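You operate a simulated robot arm through the tools that you are given. There is no shell and no other tool.

You run a simulated robot arm. Do the job below in one go: nothing can be reset, and whatever is moved stays where it is left.

Task
Set the air to 4 bar, tip the finished tube into the green catch tray, then shut the supply.
Fine: open the supply first; one tip; bring the trough level again.

It is judged by the outcome, as a careful person would: the job done as asked, and still so three seconds after it is handed in. It fails if anything else is knocked over, pushed out of place, dropped, spilled or broken.

Robot
A 7-joint arm with a two-finger parallel gripper, fixed in place. Base frame: the origin is at the foot of the arm, x ahead of it, y to its left, z up. Readings come in mm, rad, newtons and seconds.
With the tool pointing down near the work surface it reaches from about 180 to 660 mm from the base axis. Its first joint turns from -1.152 to 1.152 rad. Payload 1.57 kg.
Tool frame: the origin (TCP) lies between the finger pads and is the grasp point; the fingertips stand 30 mm ahead of it; z points along the fingers, y is the line along which they close. The gripper opens to 110 mm. The fingers are 24 mm wide and 12 mm thick; the gripper's body (48 by 112 mm) begins 78 mm behind the TCP.
Orientation is told as [roll, pitch, yaw] about the base's x, y, z axes, in that order, counted from this pose: with the fingers straight down and closing along the base's y, the tool's x points along the base's -x, its y along +y and its z along -z.

Tools
- The arm moves only by the tool play_rows. Its argument "motion" is a list of rows, each an object of numbers (a shift or turn left out is 0, a gripper value left out holds the last): "tx", "ty", "tz": the shift along the tool's x, y, z in units of 40 mm (1.0 is 40 mm); "ax", "ay", "az": the turn, a rotation vector about the tool's x, y, z in units of 6 degrees (1.0 is 6 degrees); "claw": the opening, from 0 (shut) to 1 (fully open). In form: [{"tx": .., "ty": .., "tz": .., "ax": .., "ay": .., "az": .., "claw": ..}, ...]. A call has 1 to 20 rows; each row shifts and turns the commanded pose from where the row before left it, along the tool's axes as they then stand. A call with a number of a shift or a turn outside -1 to 1 is refused whole. Each row takes 0.2 s and may step no farther than 50 mm and 0.15 rad from the row before; otherwise, or with a gripper value out of range, the whole call is refused. A pose out of reach is approached as far as the arm can. The call stops where the force on the tool passes 90 N (or 10 N more than at its start, if that is more) or the arm is blocked; 0.2 s more then pass. Each finger travels about 108 mm/s and halts on what it meets, pressing with about 32 N; the grip force reading is that of the motor and also rises with nothing between the fingers. The clock runs only during rows and for 0.2 s after the last one: add rows that do not move to give the fingers time. It gives the time, the measured TCP pose, the force on the tool (base axes), the opening and the grip force at its end, in the units of the frame above (readings bear some noise), with the torque about the TCP (base axes, N m) and any sound that the robot's microphone picked up.
- Cameras (640 x 400 px; columns grow to the right, rows downward): "scene" is fixed at [155.2, -381.9, 1407.3]; the picture's right is [0.86, -0.51, 0.00], its down [-0.27, -0.46, -0.85] and it looks along [0.43, 0.73, -0.53] (base axes); focal length 243 px, centre (320, 200). "wrist" rides on the gripper at [70, 16, -141] in the tool frame; the picture's right is [-0.23, 0.97, 0.00], its down [-0.85, -0.20, -0.48] and it looks along [-0.47, -0.11, 0.88] (tool axes); focal length 222 px, centre (320, 200). There is no depth. A picture from a camera that has moved, and an enlarged one, comes with that camera's place and axes in the base frame and with its lens.
- get_image(camera): a new picture of that camera. No time passes.
- close_up(camera, box): a new picture of the part [left, top, right, bottom] of that camera's present view, enlarged. No time passes.
- hand_in(): hands the job in; it is judged then, once.

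Places have to be worked out from the pictures, the camera data and where the tool is seen. Open the gripper and draw the arm clear of the work before you hand the job in, unless the task says otherwise.

The tools are called as a command line: name --argument value ..., lists and objects as JSON in quotes. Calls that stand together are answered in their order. play_rows: Moves the arm, as the interface text tells. Its arguments: {"type":"object","properties":{"motion":{"type":"array"}},"required":["motion"]} The other tools are called the same way: get_image (camera) takes a picture; close_up (camera, box) takes an enlarged picture of a part of a camera's view; hand_in () hands the job in.

At the start:

```text
t: 0.0
tool_pos: [398.7, -23.7, 1299.6]
tcp_rot: [0.001, 0.0, 0.002]
force: [-0.1, 0.5, 0.3]
torque: [0.0, 0.02, 0.0]
opening: 109.9
grip_force: 0.1
```

scene: 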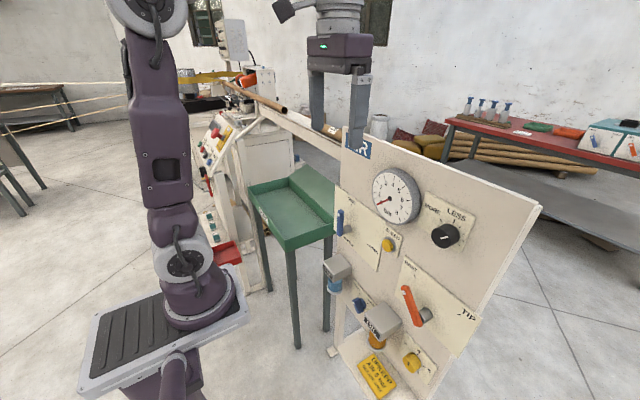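
wrist: 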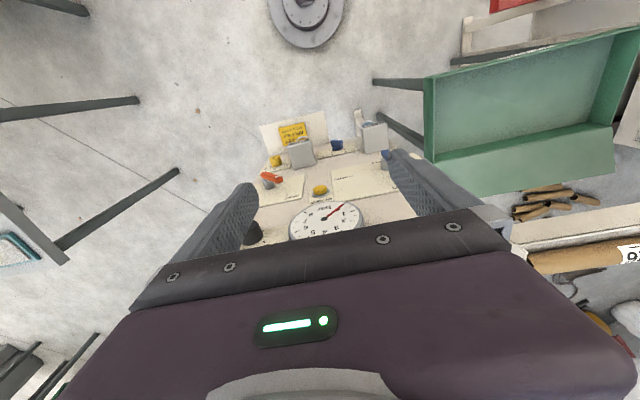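

I'll begin by studying the panel closely from both cameras before moving anything.

close_up --camera "scene" --box '[320, 150, 480, 250]'

close_up --camera "scene" --box '[320, 240, 480, 340]'

close_up --camera "scene" --box '[320, 300, 480, 400]'

close_up --camera "scene" --box '[190, 50, 350, 150]'

close_up --camera "wrist" --box '[230, 100, 430, 225]'

```text
4.00 times, centred on (400, 200) of scene
camera zoom: at [155.2, -381.9, 1407.3], right [0.86, -0.51, 0.0], down [-0.27, -0.46, -0.85], along [0.43, 0.73, -0.53], focal length 970 px, centre (0, 200)
```

zoom: 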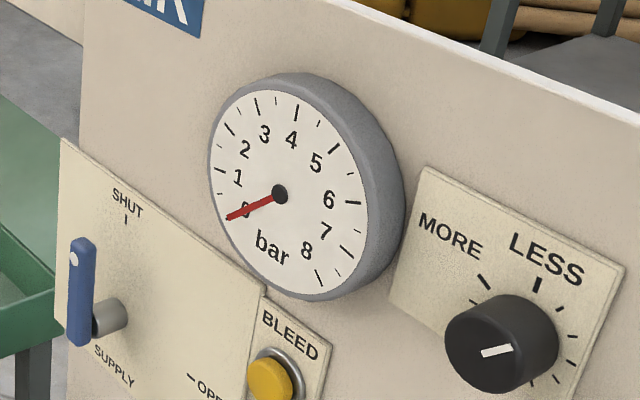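

```text
4.00 times, centred on (400, 290) of scene
camera zoom: at [155.2, -381.9, 1407.3], right [0.86, -0.51, 0.0], down [-0.27, -0.46, -0.85], along [0.43, 0.73, -0.53], focal length 970 px, centre (0, -160)
```

zoom: 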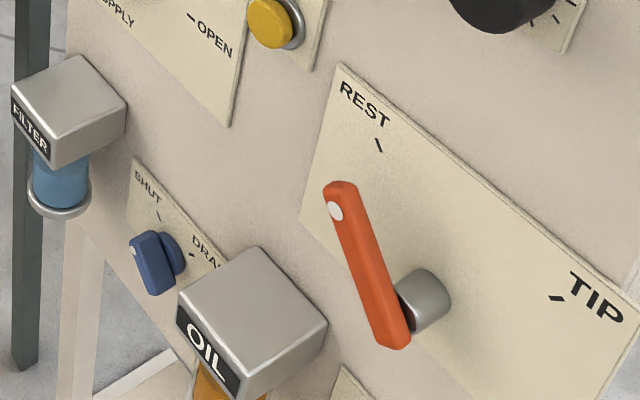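

```text
4.00 times, centred on (400, 350) of scene
camera zoom: at [155.2, -381.9, 1407.3], right [0.86, -0.51, 0.0], down [-0.27, -0.46, -0.85], along [0.43, 0.73, -0.53], focal length 970 px, centre (0, -400)
```

zoom: 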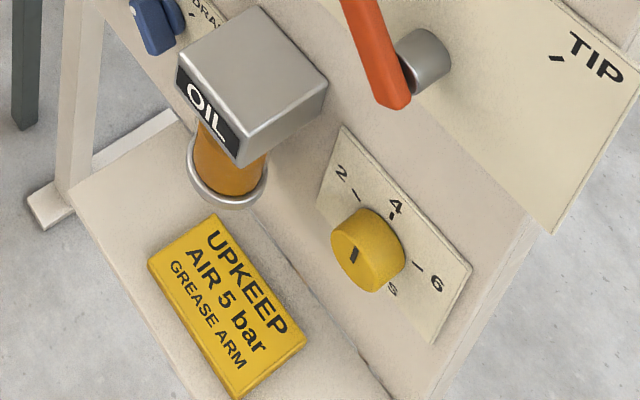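

```text
4.00 times, centred on (270, 100) of scene
camera zoom: at [155.2, -381.9, 1407.3], right [0.86, -0.51, 0.0], down [-0.27, -0.46, -0.85], along [0.43, 0.73, -0.53], focal length 970 px, centre (520, 600)
```

zoom: 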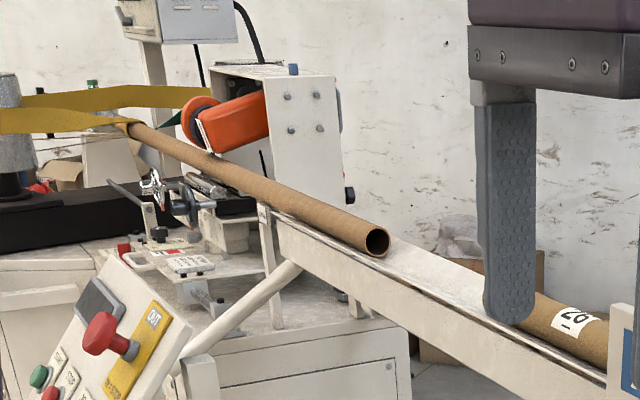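

```text
3.20 times, centred on (330, 162) of wrist
camera zoom: at [328.0, -7.7, 1441.4], right [0.23, 0.97, 0.0], down [0.86, -0.2, 0.48], along [0.47, -0.11, -0.88], focal length 711 px, centre (288, 320)
```

zoom: 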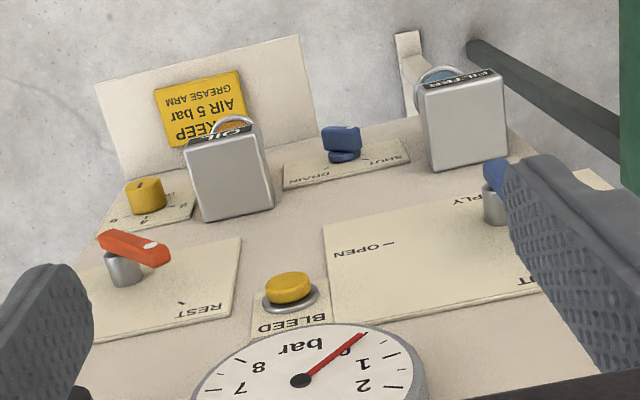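

The panel faces the arm (toward -x); stereo estimates put the gauge at about (540,-50,1112) and the tip lever's end at about (516,-162,917). I look closer at the knob, the levers and the tube before planning.

close_up --camera "scene" --box '[415, 190, 479, 260]'

close_up --camera "scene" --box '[325, 190, 405, 270]'

close_up --camera "scene" --box '[395, 255, 485, 345]'

close_up --camera "scene" --box '[240, 130, 360, 250]'

close_up --camera "scene" --box '[60, 200, 260, 400]'

close_up --camera "wrist" --box '[420, 0, 640, 300]'

```text
5.71 times, centred on (447, 225) of scene
camera zoom: at [155.2, -381.9, 1407.3], right [0.86, -0.51, 0.0], down [-0.27, -0.46, -0.85], along [0.43, 0.73, -0.53], focal length 1386 px, centre (-406, 57)
```

zoom: 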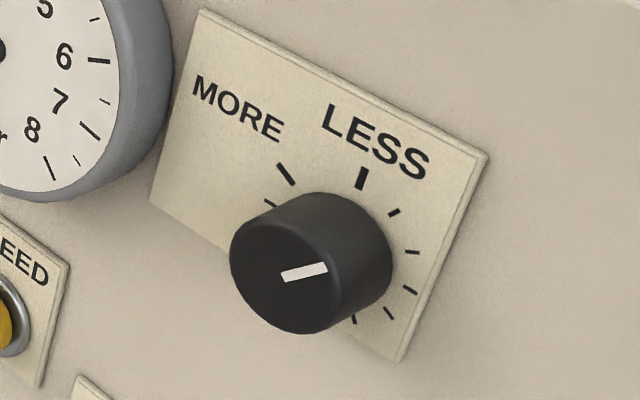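

```text
5.00 times, centred on (365, 230) of scene
camera zoom: at [155.2, -381.9, 1407.3], right [0.86, -0.51, 0.0], down [-0.27, -0.46, -0.85], along [0.43, 0.73, -0.53], focal length 1213 px, centre (95, 50)
```

zoom: 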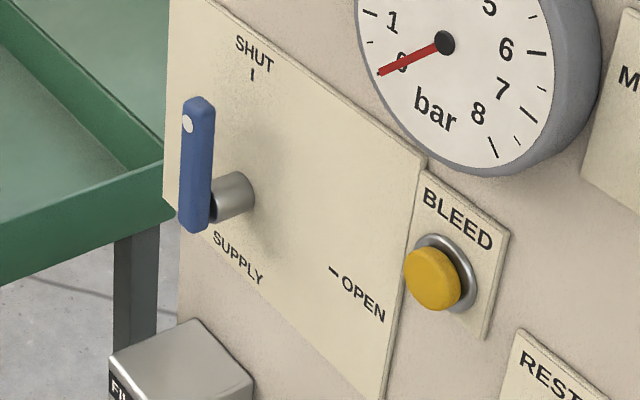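

```text
4.44 times, centred on (440, 300) of scene
camera zoom: at [155.2, -381.9, 1407.3], right [0.86, -0.51, 0.0], down [-0.27, -0.46, -0.85], along [0.43, 0.73, -0.53], focal length 1078 px, centre (-213, -244)
```

zoom: 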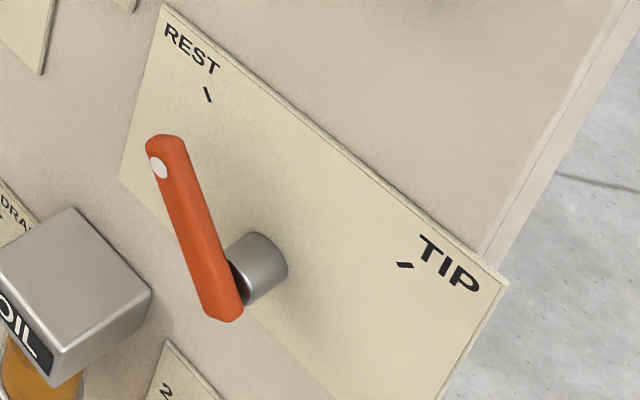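

```text
3.33 times, centred on (300, 190) of scene
camera zoom: at [155.2, -381.9, 1407.3], right [0.86, -0.51, 0.0], down [-0.27, -0.46, -0.85], along [0.43, 0.73, -0.53], focal length 809 px, centre (387, 233)
```

zoom: 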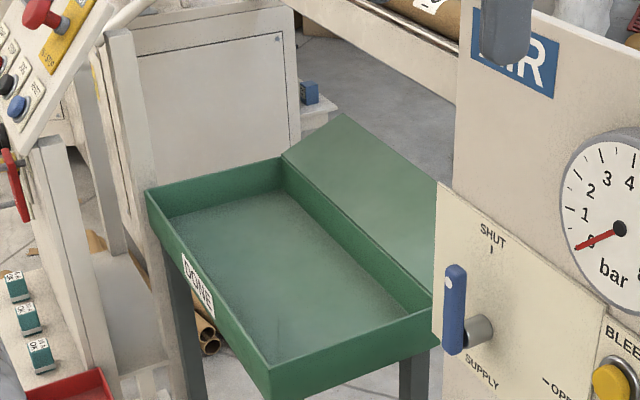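

```text
2.00 times, centred on (160, 300) of scene
camera zoom: at [155.2, -381.9, 1407.3], right [0.86, -0.51, 0.0], down [-0.27, -0.46, -0.85], along [0.43, 0.73, -0.53], focal length 485 px, centre (640, 0)
```

zoom: 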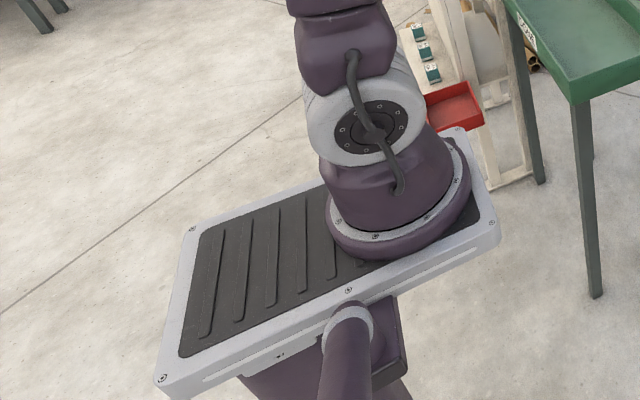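

```text
1.33 times, centred on (530, 150) of wrist
camera zoom: at [328.0, -7.7, 1441.4], right [0.23, 0.97, 0.0], down [0.86, -0.2, 0.48], along [0.47, -0.11, -0.88], focal length 296 px, centre (40, 267)
```

zoom: 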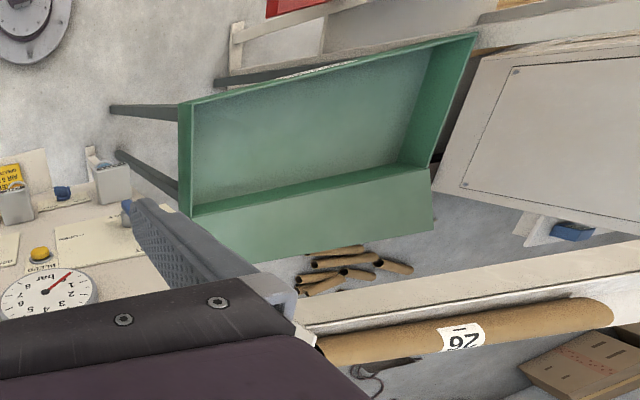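

The panel is at roughly x≈565, with the supply lever pointing up at SHUT and pivoting clockwise to OPEN. The tool must point forward (+x), so I first pitch it partway while staying at x≈400, well clear of the panel.

play_rows --motion '[{"ay": -1}, {"ay": -1}, {"ay": -1}, {"ay": -1}, {"ay": -1}, {"ay": -1}, {"ay": -1}, {"ay": -1}]'

get_image --camera "scene"

get_image --camera "wrist"

```text
t: 1.8
tool_pos: [398.3, -23.1, 1299.8]
tcp_rot: [0.001, -0.838, 0.001]
force: [-0.1, 0.3, 0.5]
torque: [-0.01, 0.01, 0.0]
opening: 110.0
grip_force: 0.1
```

```text
taken
```

scene: 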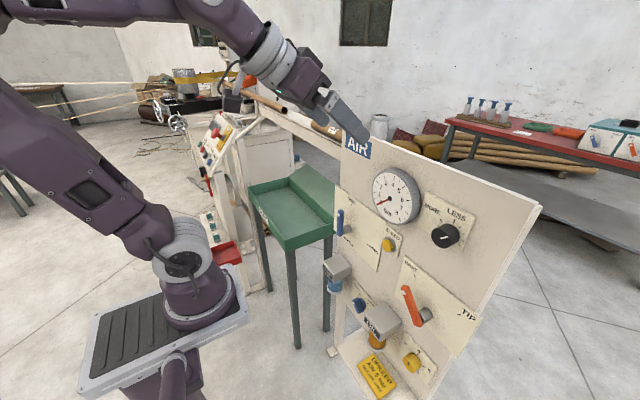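

```text
taken
camera wrist: at [246.0, -7.4, 1342.5], right [0.15, 0.97, 0.17], down [0.21, -0.2, 0.96], along [0.97, -0.11, -0.24], focal length 222 px, centre (320, 200)
```

wrist: 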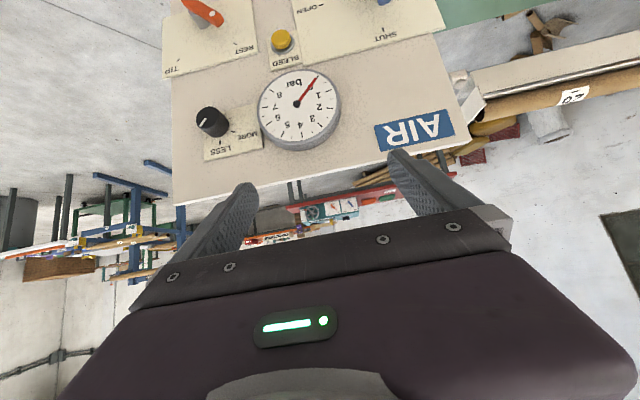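

The pitch works and the wrist view shows the panel well, with its plane facing nearly -x. I finish pitching to horizontal.

play_rows --motion '[{"ay": -1}, {"ay": -1}, {"ay": -1}, {"ay": -1}, {"ay": -1}, {"ay": -1}, {"ay": -1}]'

get_image --camera "wrist"

```text
t: 3.4
tool_pos: [397.7, -21.3, 1313.3]
tcp_rot: [2.965, -1.548, -2.958]
force: [-0.4, 0.2, -0.4]
torque: [0.0, 0.01, -0.04]
opening: 109.9
grip_force: 0.1
out of reach, approached as far as the arm can: row 7
```

```text
taken
camera wrist: at [255.8, -6.9, 1241.5], right [-0.01, 0.97, 0.23], down [-0.49, -0.21, 0.84], along [0.87, -0.1, 0.48], focal length 222 px, centre (320, 200)
```

wrist: 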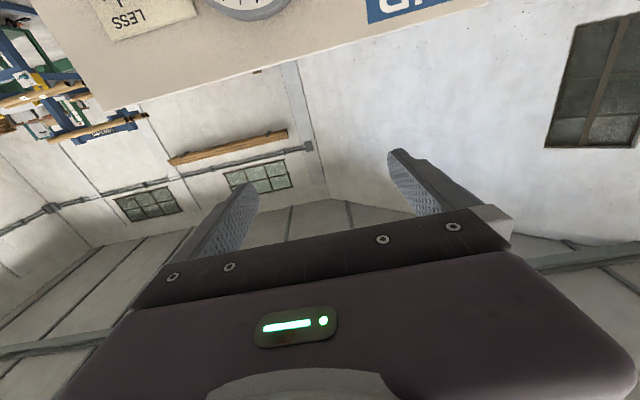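

Tool is now horizontal but slightly out of reach this high; tool x now points down, so I lower by about 200 mm at the same stand-off and look.

play_rows --motion '[{"tx": 1}, {"tx": 1}, {"tx": 1}, {"tx": 1}, {"tx": 1}, {"tx": 1}]'

get_image --camera "wrist"

get_image --camera "scene"

```text
t: 4.8
tool_pos: [436.8, -64.2, 1288.1]
tcp_rot: [-0.263, -1.569, 0.264]
force: [0.0, 0.5, -0.4]
torque: [0.0, -0.02, 0.02]
opening: 109.9
grip_force: 0.1
out of reach, approached as far as the arm can: row 1, 2, 3, 4, 5, 6
```

```text
taken
camera wrist: at [294.4, -48.4, 1218.4], right [0.0, 0.97, 0.23], down [-0.48, -0.2, 0.86], along [0.88, -0.11, 0.46], focal length 222 px, centre (320, 200)
```

wrist: 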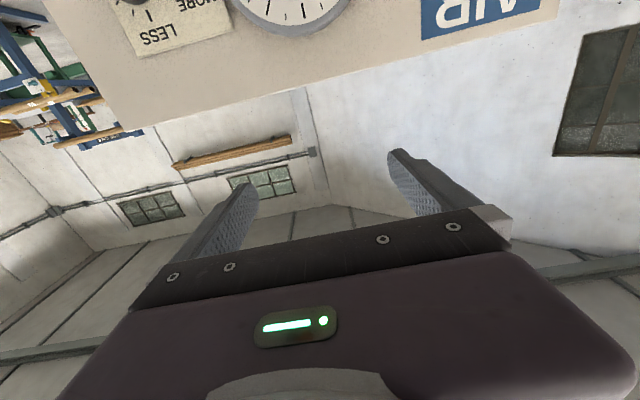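

```text
taken
```

scene: 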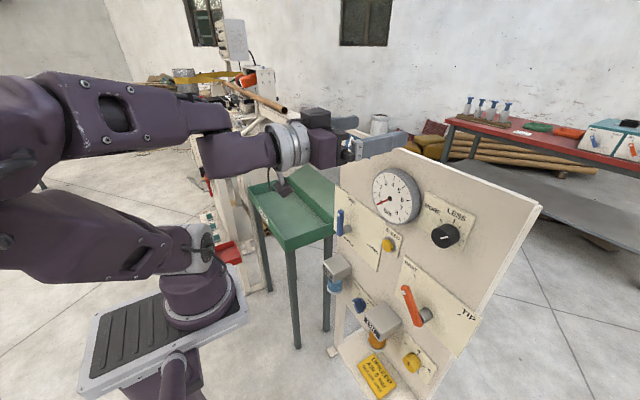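

The forward-pointing pose is too close to the shoulder at x≈398 (arm too folded), so the commanded pose is ahead of the real one. I command about 40 mm forward (toward x≈438) and check whether it converges.

play_rows --motion '[{"tz": 0.5}, {"tz": 0.5}, {}]'

get_image --camera "wrist"

```text
t: 5.6
tool_pos: [476.8, -65.3, 1285.5]
tcp_rot: [0.952, -1.57, -0.95]
force: [0.2, -0.3, 0.7]
torque: [-0.01, 0.03, 0.0]
opening: 109.8
grip_force: 0.1
```

```text
taken
camera wrist: at [334.4, -47.9, 1216.2], right [0.0, 0.97, 0.23], down [-0.48, -0.2, 0.86], along [0.88, -0.11, 0.47], focal length 222 px, centre (320, 200)
```

wrist: 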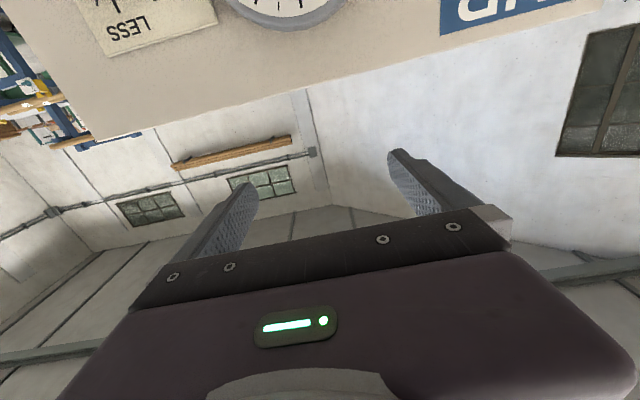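

The commanded pose is now in sync (the step moved exactly +40 in x, orientation level). I lower with tool x in small steps and watch reach.

play_rows --motion '[{"tx": 0.5}, {"tx": 1}, {"tx": 1}, {"tx": 0.5}]'

get_image --camera "wrist"

get_image --camera "scene"

```text
t: 6.6
tool_pos: [489.3, -89.5, 1272.9]
tcp_rot: [-0.267, -1.568, 0.27]
force: [-1.0, -0.1, -0.7]
torque: [0.01, 0.0, -0.01]
opening: 110.0
grip_force: 0.1
out of reach, approached as far as the arm can: row 1, 2, 3, 4
```

```text
taken
camera wrist: at [346.1, -73.6, 1203.1], right [0.0, 0.97, 0.23], down [-0.48, -0.2, 0.86], along [0.88, -0.11, 0.46], focal length 222 px, centre (320, 200)
```

wrist: 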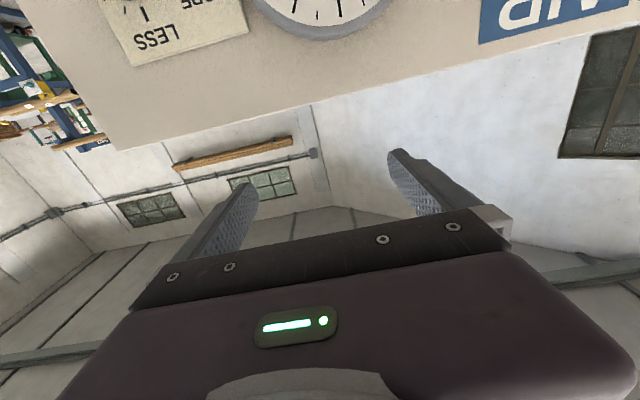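

```text
taken
```

scene: 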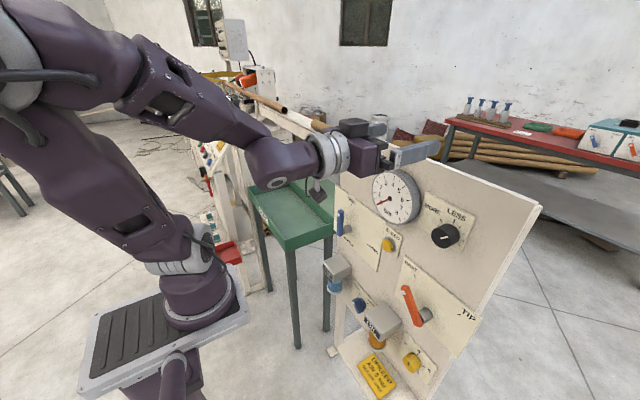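

Going lower with a fully horizontal tool is out of reach (the arm is too folded). I tilt the tool back to about 36° below horizontal, which eases the wrist, back off slightly, and then go down.

play_rows --motion '[{"tz": -0.5}, {"ay": 1}, {"ay": 1}, {"ay": 1}, {"ay": 1}, {"ay": 1}, {"ay": 1}]'

```text
t: 8.2
tool_pos: [466.5, -90.6, 1269.7]
tcp_rot: [-0.001, -0.941, 0.001]
force: [-0.4, -0.4, -0.4]
torque: [-0.01, 0.03, 0.0]
opening: 110.2
grip_force: 0.0
```

Now at 36° below horizontal, in sync. I move down 150 mm and back 40 mm in base axes.

play_rows --motion '[{"tx": 0.905, "tz": 0.35}, {"tx": 0.905, "tz": 0.35}, {"tx": 0.905, "tz": 0.35}, {"tx": 0.905, "tz": 0.35}]'

get_image --camera "wrist"

get_image --camera "scene"

```text
t: 9.2
tool_pos: [428.2, -89.3, 1120.1]
tcp_rot: [-0.002, -0.942, 0.001]
force: [0.1, -0.1, 0.4]
torque: [-0.02, 0.01, -0.02]
opening: 110.1
grip_force: 0.2
```

```text
taken
camera wrist: at [271.9, -73.1, 1148.3], right [0.13, 0.97, 0.18], down [0.12, -0.2, 0.97], along [0.98, -0.11, -0.14], focal length 222 px, centre (320, 200)
```

wrist: 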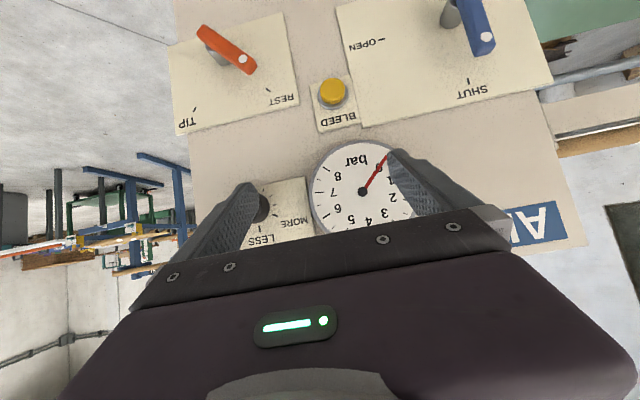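

```text
taken
```

scene: 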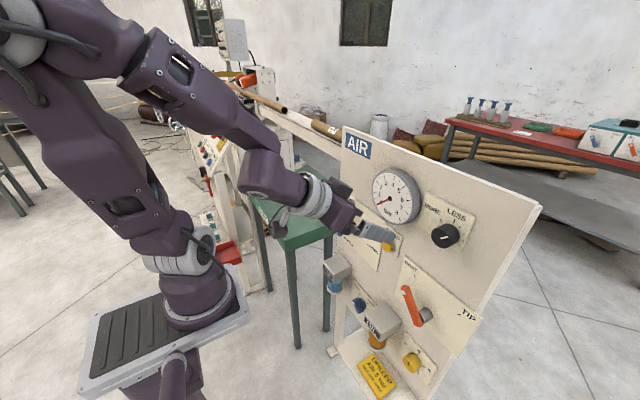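

Reached cleanly. This wrist view shows nearly the whole panel, so I enlarge it to measure the levers and knob precisely.

close_up --camera "wrist" --box '[400, 0, 560, 100]'

close_up --camera "wrist" --box '[170, 10, 330, 140]'

close_up --camera "wrist" --box '[240, 130, 400, 250]'

```text
4.00 times, centred on (480, 50) of wrist
camera zoom: at [271.9, -73.1, 1148.3], right [0.13, 0.97, 0.18], down [0.12, -0.2, 0.97], along [0.98, -0.11, -0.14], focal length 888 px, centre (-320, 800)
```

zoom: 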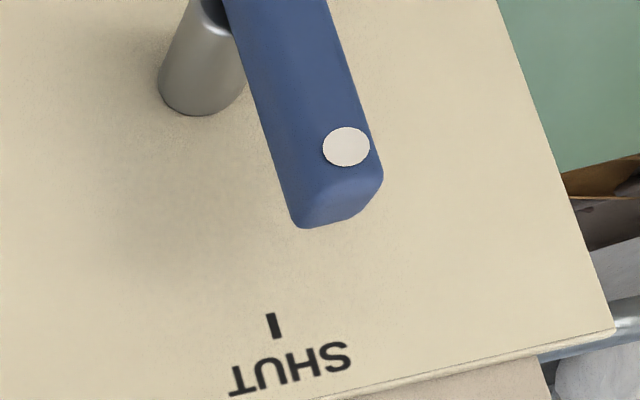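

```text
3.08 times, centred on (250, 75) of wrist
camera zoom: at [271.9, -73.1, 1148.3], right [0.13, 0.97, 0.18], down [0.12, -0.2, 0.97], along [0.98, -0.11, -0.14], focal length 684 px, centre (535, 585)
```

zoom: 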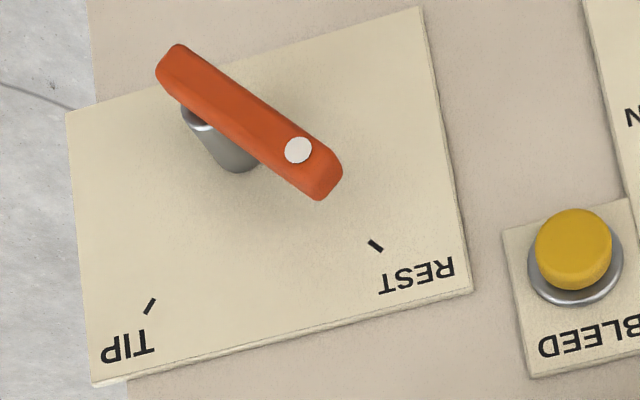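

```text
3.33 times, centred on (320, 190) of wrist
camera zoom: at [271.9, -73.1, 1148.3], right [0.13, 0.97, 0.18], down [0.12, -0.2, 0.97], along [0.98, -0.11, -0.14], focal length 740 px, centre (320, 233)
```

zoom: 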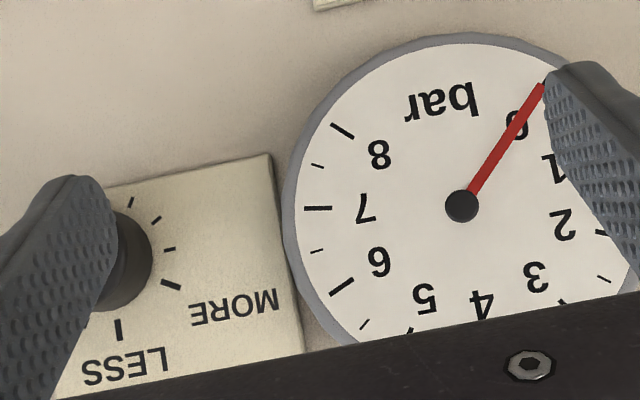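

Stereo gives consistent results: supply lever dot (511,110,977) with hub ≈(110,906), SHUT up, OPEN toward -y; tip lever dot (514,-162,917) with hub ≈(-208,855), REST 37° left and TIP 37° right; label plate at x≈558–562; knob axis ≈(y -193, z 1101). I close the fingers and move in the open to the left of the supply lever.

play_rows --motion '[{"tx": 0.275, "ty": 0.89, "tz": 0.2886, "claw": 0}, {"tx": 0.275, "ty": 0.89, "tz": 0.2886}, {"tx": 0.275, "ty": 0.89, "tz": 0.2886}, {"tx": 0.275, "ty": 0.89, "tz": 0.2886}, {"tx": 0.275, "ty": 0.89, "tz": 0.2886}, {"tx": 0.275, "ty": 0.89, "tz": 0.2886}, {"tx": 0.275, "ty": 0.89, "tz": 0.2886}]'

get_image --camera "wrist"

get_image --camera "scene"

```text
t: 10.8
tool_pos: [461.2, 159.2, 1054.8]
tcp_rot: [0.0, -0.942, 0.001]
force: [-0.4, 0.2, 0.3]
torque: [-0.01, 0.02, -0.04]
opening: 0.0
grip_force: 21.9
out of reach, approached as far as the arm can: row 1, 2, 3, 4
```

```text
taken
camera wrist: at [303.7, 175.3, 1080.9], right [0.13, 0.97, 0.18], down [0.12, -0.2, 0.97], along [0.98, -0.11, -0.14], focal length 222 px, centre (320, 200)
```

wrist: 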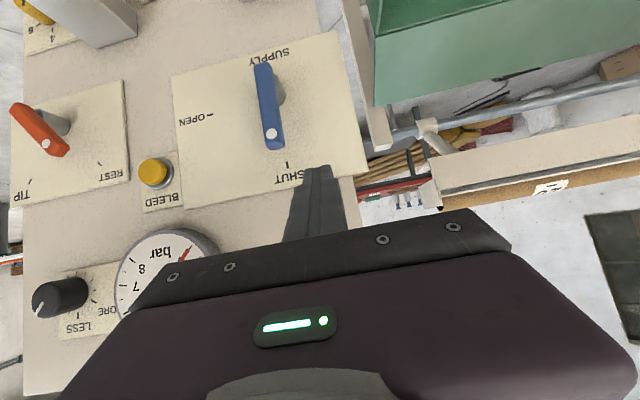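

```text
taken
```

scene: 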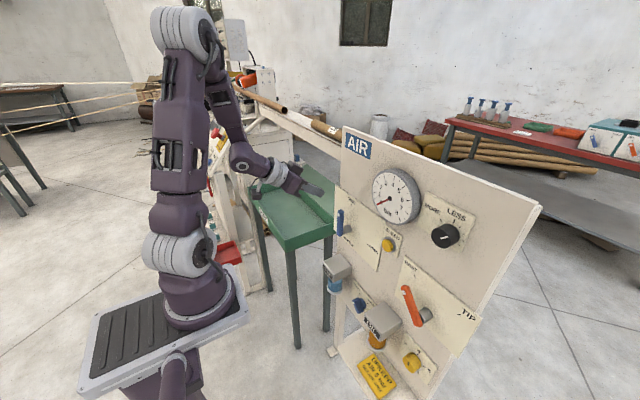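

The arm reached (461,159,1055) with fingers closed. I descend 77 mm, staying to the left (+y) of the blue lever and short of it in x.

play_rows --motion '[{"tx": 0.778, "tz": 0.566}, {"tx": 0.778, "tz": 0.566}]'

get_image --camera "wrist"

close_up --camera "scene" --box '[230, 150, 430, 275]'

```text
t: 11.4
tool_pos: [454.9, 159.5, 979.0]
tcp_rot: [0.002, -0.942, 0.003]
force: [-0.6, -0.8, 0.3]
torque: [0.04, 0.04, 0.06]
opening: 0.0
grip_force: 21.3
```

```text
taken
camera wrist: at [299.5, 175.6, 1005.5], right [0.13, 0.97, 0.18], down [0.12, -0.2, 0.97], along [0.98, -0.11, -0.14], focal length 222 px, centre (320, 200)
```

wrist: 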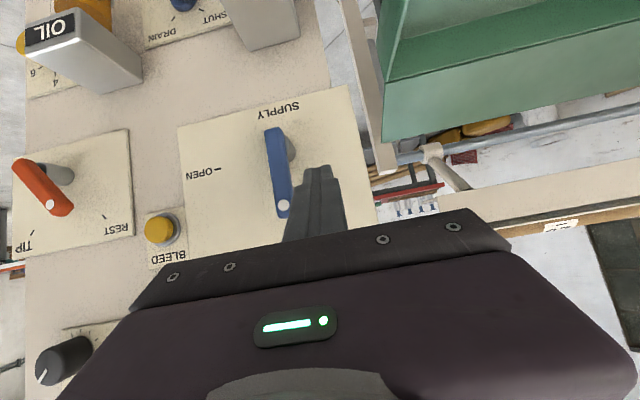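

```text
3.20 times, centred on (330, 212) of scene
camera zoom: at [155.2, -382.0, 1407.3], right [0.86, -0.51, 0.0], down [-0.27, -0.46, -0.85], along [0.43, 0.73, -0.53], focal length 776 px, centre (288, 160)
```

zoom: 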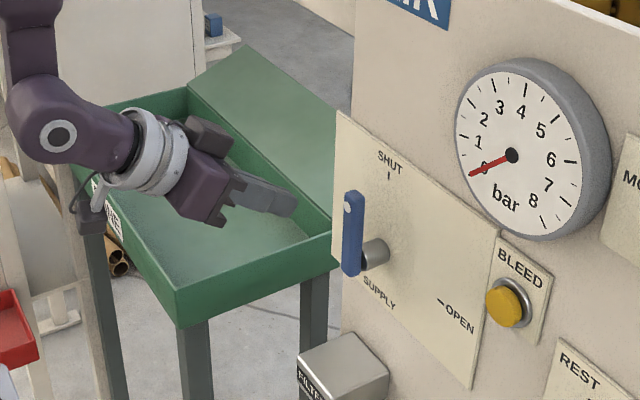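

The dot checks out again at about (511,113,976), and I am 50 mm to its left. I move forward ~49 mm so the closed fingertips sit beside the lever without touching it.

play_rows --motion '[{"tx": -0.349, "tz": 0.5, "ty": -0.07}, {"tx": -0.349, "tz": 0.5, "ty": -0.07}]'

get_image --camera "wrist"

close_up --camera "scene" --box '[230, 150, 430, 275]'

```text
t: 12.0
tool_pos: [504.7, 153.0, 976.1]
tcp_rot: [-0.001, -0.943, 0.002]
force: [-0.2, -0.6, -0.4]
torque: [0.03, 0.0, -0.02]
opening: 0.3
grip_force: 21.2
```

```text
taken
camera wrist: at [348.5, 168.6, 1003.5], right [0.13, 0.97, 0.18], down [0.12, -0.2, 0.97], along [0.98, -0.11, -0.14], focal length 222 px, centre (320, 200)
```

wrist: 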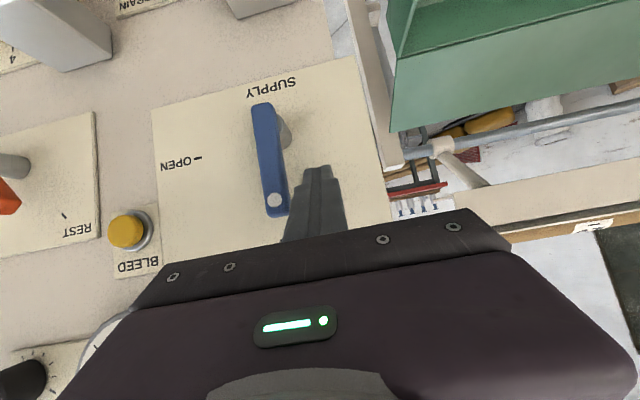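

```text
3.20 times, centred on (330, 212) of scene
camera zoom: at [155.2, -381.9, 1407.3], right [0.86, -0.51, 0.0], down [-0.27, -0.46, -0.85], along [0.43, 0.73, -0.53], focal length 776 px, centre (288, 160)
```

zoom: 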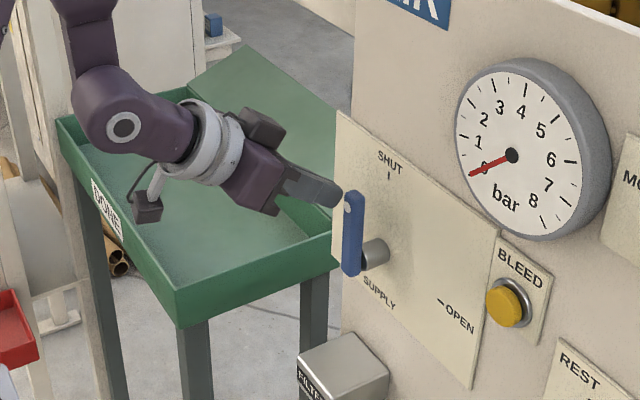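

The fingertips are beside the lever's left face, about 20 mm away. I push toward -y along the lever's arc for the first ~30° and check.

play_rows --motion '[{"ty": -0.525}, {"ty": -0.4075, "tx": -0.067, "tz": -0.0485}, {"ty": -0.4175}]'

get_image --camera "wrist"

close_up --camera "scene" --box '[230, 150, 430, 275]'

```text
t: 12.8
tool_pos: [503.2, 99.0, 980.0]
tcp_rot: [-0.002, -0.941, 0.002]
force: [-0.5, 0.9, 0.4]
torque: [-0.01, -0.02, 0.02]
opening: 0.1
grip_force: 21.4
```

```text
taken
camera wrist: at [347.5, 114.7, 1007.0], right [0.13, 0.97, 0.18], down [0.12, -0.2, 0.97], along [0.98, -0.11, -0.14], focal length 222 px, centre (320, 200)
```

wrist: 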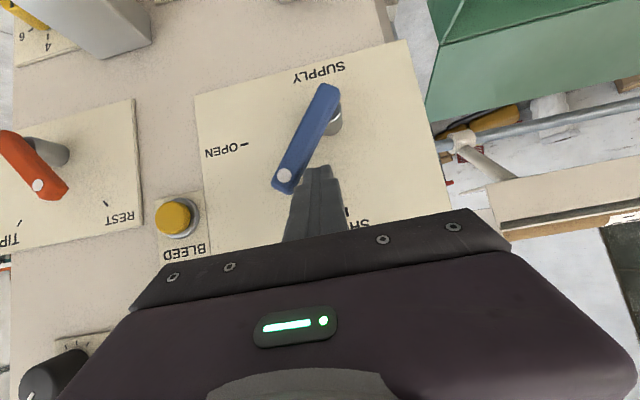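

```text
3.20 times, centred on (330, 212) of scene
camera zoom: at [155.2, -381.9, 1407.3], right [0.86, -0.51, 0.0], down [-0.27, -0.46, -0.85], along [0.43, 0.73, -0.53], focal length 776 px, centre (288, 160)
```

zoom: 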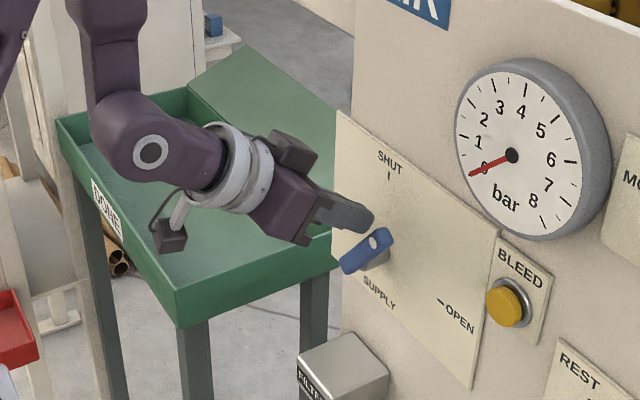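

The lever follows freely (about 30° so far). I continue along the arc to about 75°.

play_rows --motion '[{"ty": -0.3775, "tx": 0.113, "tz": 0.082}, {"ty": -0.34, "tx": 0.152, "tz": 0.11}, {"ty": -0.2875, "tx": 0.214, "tz": 0.156}]'

get_image --camera "wrist"

close_up --camera "scene" --box '[230, 150, 430, 275]'

```text
t: 13.6
tool_pos: [506.5, 59.7, 954.8]
tcp_rot: [0.002, -0.942, 0.001]
force: [0.1, -0.2, 0.2]
torque: [-0.04, -0.01, 0.02]
opening: 0.0
grip_force: 21.2
```

```text
taken
camera wrist: at [349.4, 75.5, 982.3], right [0.13, 0.97, 0.18], down [0.12, -0.2, 0.97], along [0.98, -0.11, -0.14], focal length 222 px, centre (320, 200)
```

wrist: 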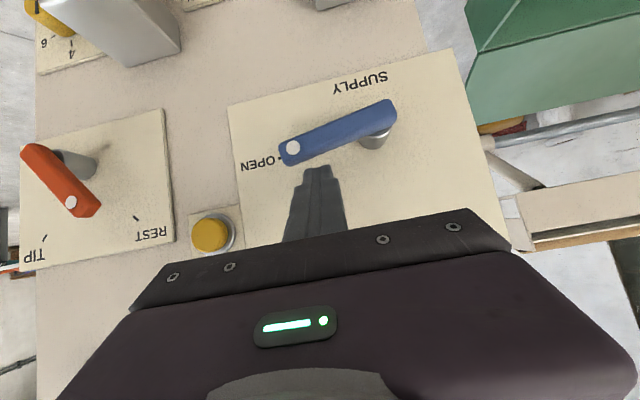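

```text
3.20 times, centred on (330, 212) of scene
camera zoom: at [155.2, -381.9, 1407.3], right [0.86, -0.51, 0.0], down [-0.27, -0.46, -0.85], along [0.43, 0.73, -0.53], focal length 776 px, centre (288, 160)
```

zoom: 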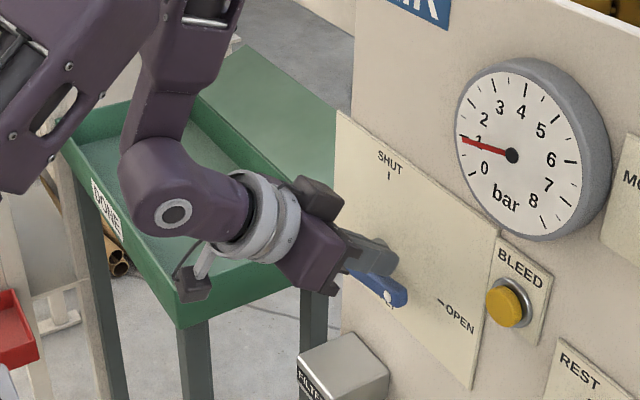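

The gauge has risen to about 1 bar and the lever is ~80° round. I finish the last degrees to the OPEN mark gently.

play_rows --motion '[{"ty": -0.1925, "tx": 0.178, "tz": 0.129}, {"ty": -0.05, "tx": 0.081, "tz": 0.059}]'

get_image --camera "wrist"

close_up --camera "scene" --box '[230, 150, 430, 275]'

```text
t: 14.2
tool_pos: [505.8, 49.7, 943.6]
tcp_rot: [-0.003, -0.942, 0.002]
force: [-0.3, 0.1, -0.6]
torque: [-0.02, 0.0, 0.0]
opening: 0.0
grip_force: 21.3
```

```text
taken
camera wrist: at [350.0, 65.2, 970.7], right [0.13, 0.97, 0.18], down [0.12, -0.2, 0.97], along [0.98, -0.11, -0.14], focal length 222 px, centre (320, 200)
```

wrist: 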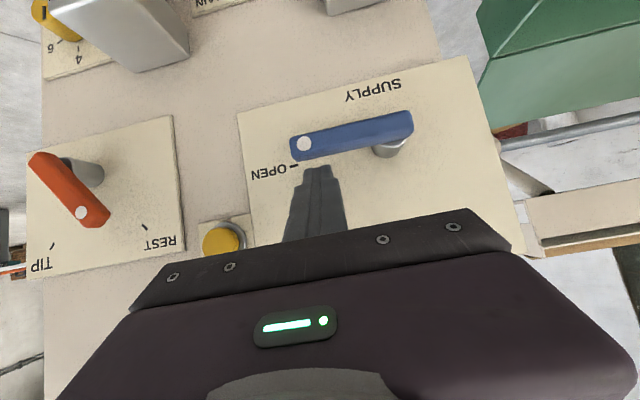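

```text
3.20 times, centred on (330, 212) of scene
camera zoom: at [155.2, -381.9, 1407.3], right [0.86, -0.51, 0.0], down [-0.27, -0.46, -0.85], along [0.43, 0.73, -0.53], focal length 776 px, centre (288, 160)
```

zoom: 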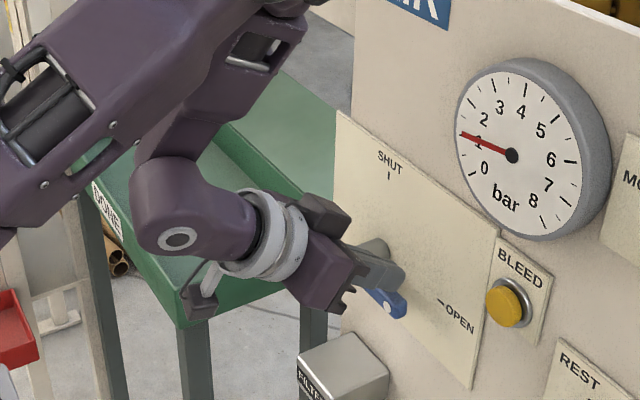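

The lever now lies horizontal in line with the OPEN mark, and the gauge reads about 1.1 bar. I withdraw and move across to stand in front of the regulator knob.

play_rows --motion '[{"tz": -0.5}, {"tz": -1}, {"tz": -0.5}, {"tx": -0.347, "ty": -0.857, "tz": -0.19}, {"tx": -0.347, "ty": -0.857, "tz": -0.19}, {"tx": -0.347, "ty": -0.857, "tz": -0.19}, {"tx": -0.347, "ty": -0.857, "tz": -0.19}, {"tx": -0.347, "ty": -0.857, "tz": -0.19}, {"tx": -0.347, "ty": -0.857, "tz": -0.19}, {"tx": -0.347, "ty": -0.857, "tz": -0.19}]'

get_image --camera "wrist"

get_image --camera "scene"

```text
t: 16.4
tool_pos: [521.0, -192.5, 1052.1]
tcp_rot: [0.002, -0.941, -0.001]
force: [-0.7, 0.2, -1.3]
torque: [-0.01, 0.0, 0.01]
opening: 0.3
grip_force: 21.0
out of reach, approached as far as the arm can: row 1, 2, 3
```

```text
taken
camera wrist: at [364.8, -175.4, 1079.2], right [0.13, 0.97, 0.18], down [0.12, -0.2, 0.97], along [0.98, -0.11, -0.14], focal length 222 px, centre (320, 200)
```

wrist: 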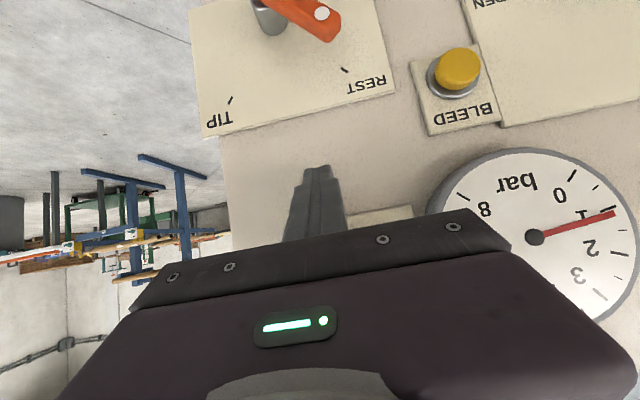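

```text
taken
```

scene: 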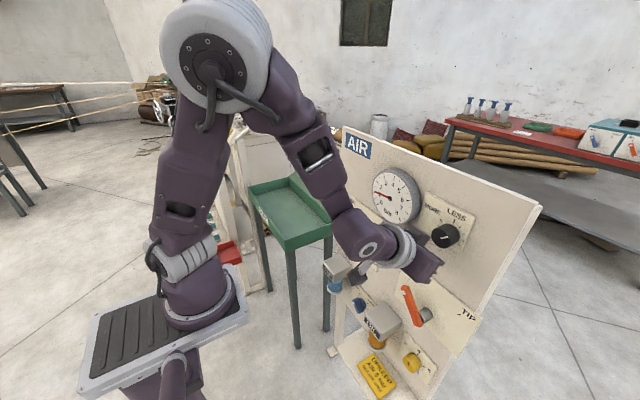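

The retreat rows were out of reach there, so I ended closer to the panel (x=521) than planned, though no contact was felt and the gauge still reads about 1.2. I back straight off in -x now, in small checked steps.

play_rows --motion '[{"tx": 0.441, "tz": -0.607}, {"tx": 0.441, "tz": -0.607}]'

get_image --camera "wrist"

get_image --camera "scene"

```text
t: 17.0
tool_pos: [470.5, -193.9, 1051.5]
tcp_rot: [0.0, -0.942, 0.003]
force: [0.2, 0.1, 0.3]
torque: [-0.02, -0.01, -0.02]
opening: 0.0
grip_force: 21.5
out of reach, approached as far as the arm can: row 2
```

```text
taken
camera wrist: at [313.6, -177.1, 1079.5], right [0.13, 0.97, 0.18], down [0.12, -0.2, 0.97], along [0.98, -0.11, -0.14], focal length 222 px, centre (320, 200)
```

wrist: 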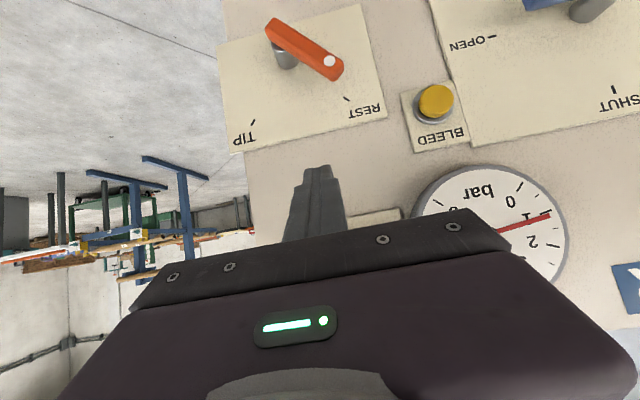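

```text
taken
```

scene: 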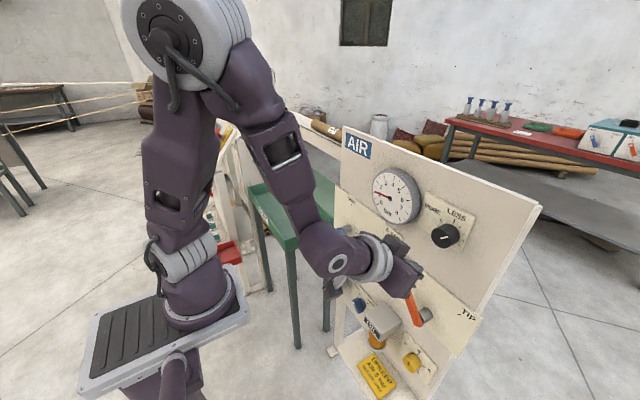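

At (470,-194,1051) I'm at the inner reach limit but clear of everything. I rise to the knob's height (z≈1101, x≈490) and then test how far the tool can be levelled there.

play_rows --motion '[{"tx": -0.652, "tz": -0.165}, {"tx": -0.652, "tz": -0.165}]'

play_rows --motion '[{"ay": -1}, {"ay": -1}]'

get_image --camera "wrist"

get_image --camera "scene"

```text
t: 17.6
tool_pos: [489.6, -191.0, 1102.3]
tcp_rot: [-0.001, -0.944, 0.001]
force: [-0.4, -0.8, 0.2]
torque: [-0.01, 0.03, -0.01]
opening: 0.0
grip_force: 21.3
```

```text
t: 18.2
tool_pos: [491.6, -189.8, 1118.7]
tcp_rot: [-0.001, -1.152, 0.003]
force: [-0.1, -0.3, -0.6]
torque: [-0.01, 0.0, 0.02]
opening: 0.1
grip_force: 21.0
out of reach, approached as far as the arm can: row 2
```

```text
taken
camera wrist: at [332.9, -173.6, 1112.4], right [0.09, 0.97, 0.21], down [-0.09, -0.2, 0.98], along [0.99, -0.11, 0.07], focal length 222 px, centre (320, 200)
```

wrist: 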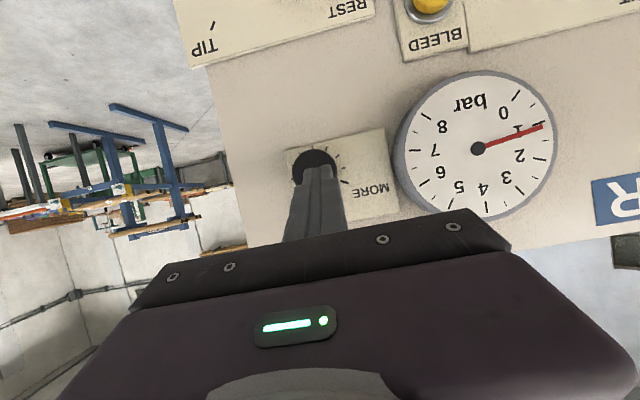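

```text
taken
```

scene: 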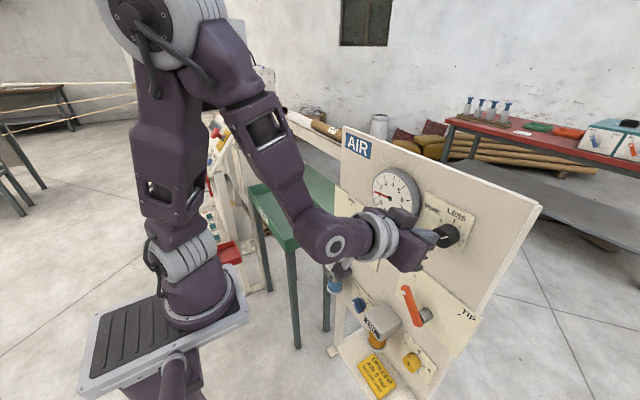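

The gripper can't be fully level here, but a 30° tilt works; I'll grip the knob by its sides and turn the tool rigidly about the knob's axis (base x). First I back to 30° tilt, open the fingers to ~66 mm, and pre-rotate counter-clockwise in free space to test reach.

play_rows --motion '[{"ay": 1, "claw": 0.6}, {"ax": 0.5, "az": -0.866}, {"ax": 0.5, "az": -0.866}, {"ax": 0.5, "az": -0.866}, {"ax": 0.5, "az": -0.866}]'

get_image --camera "wrist"

get_image --camera "scene"

```text
t: 19.4
tool_pos: [491.7, -190.0, 1118.4]
tcp_rot: [-0.731, -0.912, 0.619]
force: [-0.4, 0.3, 0.8]
torque: [-0.01, -0.02, -0.04]
opening: 66.1
grip_force: 0.0
```

```text
taken
camera wrist: at [333.7, -171.6, 1121.7], right [0.11, 0.97, -0.22], down [0.01, 0.22, 0.98], along [0.99, -0.11, 0.01], focal length 222 px, centre (320, 200)
```

wrist: 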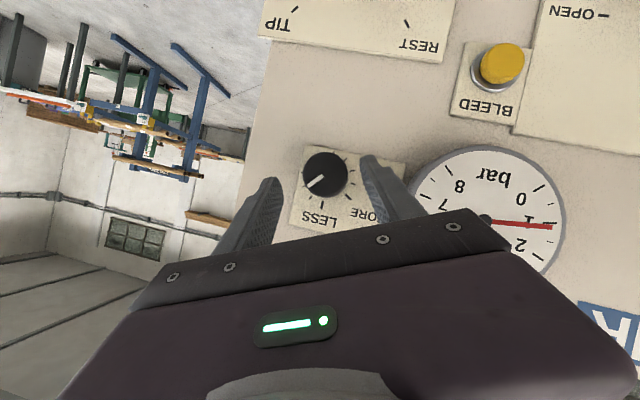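

```text
taken
```

scene: 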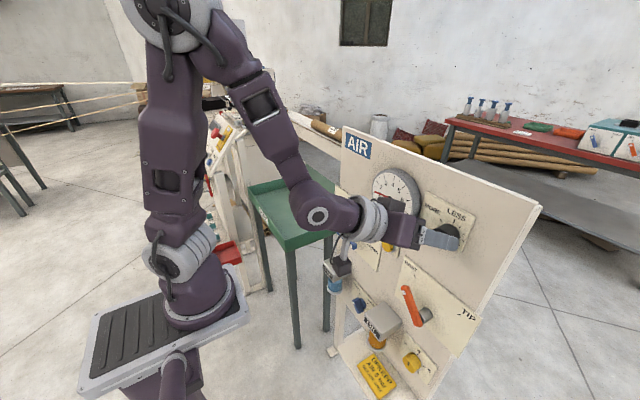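

Rotation is reachable (about -24° so far) and the knob with its pointer is clearly visible. I enlarge it to refine its centre and pointer angle.

close_up --camera "wrist" --box '[270, 120, 430, 220]'

close_up --camera "wrist" --box '[410, 130, 570, 280]'

close_up --camera "scene" --box '[360, 160, 480, 260]'

```text
4.00 times, centred on (350, 170) of wrist
camera zoom: at [333.7, -171.6, 1121.7], right [0.11, 0.97, -0.22], down [0.01, 0.22, 0.98], along [0.99, -0.11, 0.01], focal length 888 px, centre (200, 320)
```

zoom: 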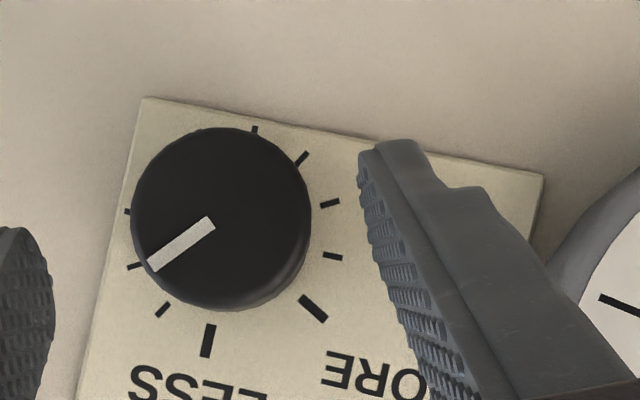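

```text
2.67 times, centred on (490, 205) of wrist
camera zoom: at [333.7, -171.6, 1121.7], right [0.11, 0.97, -0.22], down [0.01, 0.22, 0.98], along [0.99, -0.11, 0.01], focal length 592 px, centre (-133, 187)
```

zoom: 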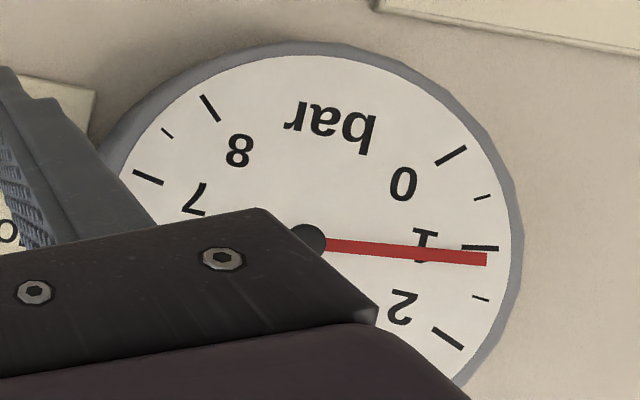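

```text
4.00 times, centred on (420, 210) of scene
camera zoom: at [155.2, -381.9, 1407.3], right [0.86, -0.51, 0.0], down [-0.27, -0.46, -0.85], along [0.43, 0.73, -0.53], focal length 970 px, centre (-80, 160)
```

zoom: 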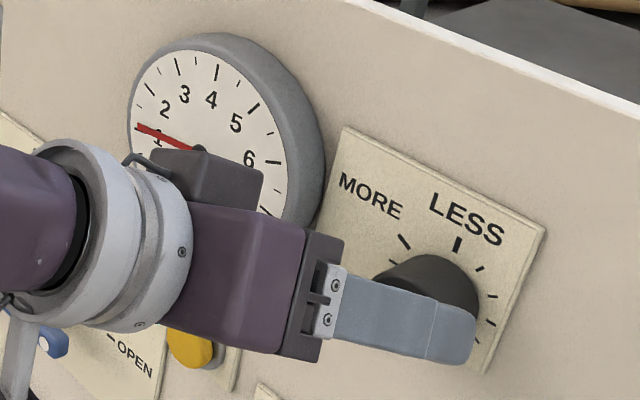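

The pointer sits ~40° clockwise of LESS and the gauge shows ~1.1 bar, so the scale runs clockwise to MORE (~37.5°/bar); 4 bar should need about +109° clockwise. Knob centre ≈(y -194.5, z 1101.7), face at x≈530, radius ≈19.5. I pre-rotate another 30° counter-clockwise.

play_rows --motion '[{"ax": 0.5, "az": -0.866}, {"ax": 0.5, "az": -0.866}, {"ax": 0.5, "az": -0.866}, {"ax": 0.5, "az": -0.866}, {"ax": 0.5, "az": -0.866}]'

get_image --camera "wrist"

```text
t: 20.6
tool_pos: [494.7, -190.3, 1136.2]
tcp_rot: [-1.223, -0.533, 0.953]
force: [-0.6, -0.2, -0.3]
torque: [-0.01, -0.02, -0.02]
opening: 66.2
grip_force: 0.1
out of reach, approached as far as the arm can: row 4, 5
```

```text
taken
camera wrist: at [335.8, -173.0, 1130.0], right [0.11, 0.73, -0.67], down [0.01, 0.68, 0.74], along [0.99, -0.09, 0.07], focal length 222 px, centre (320, 200)
```

wrist: 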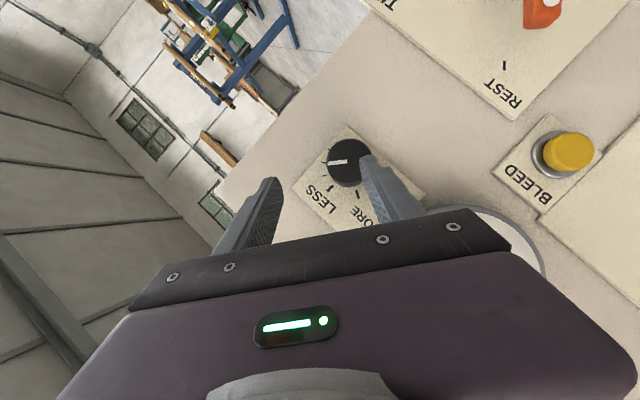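

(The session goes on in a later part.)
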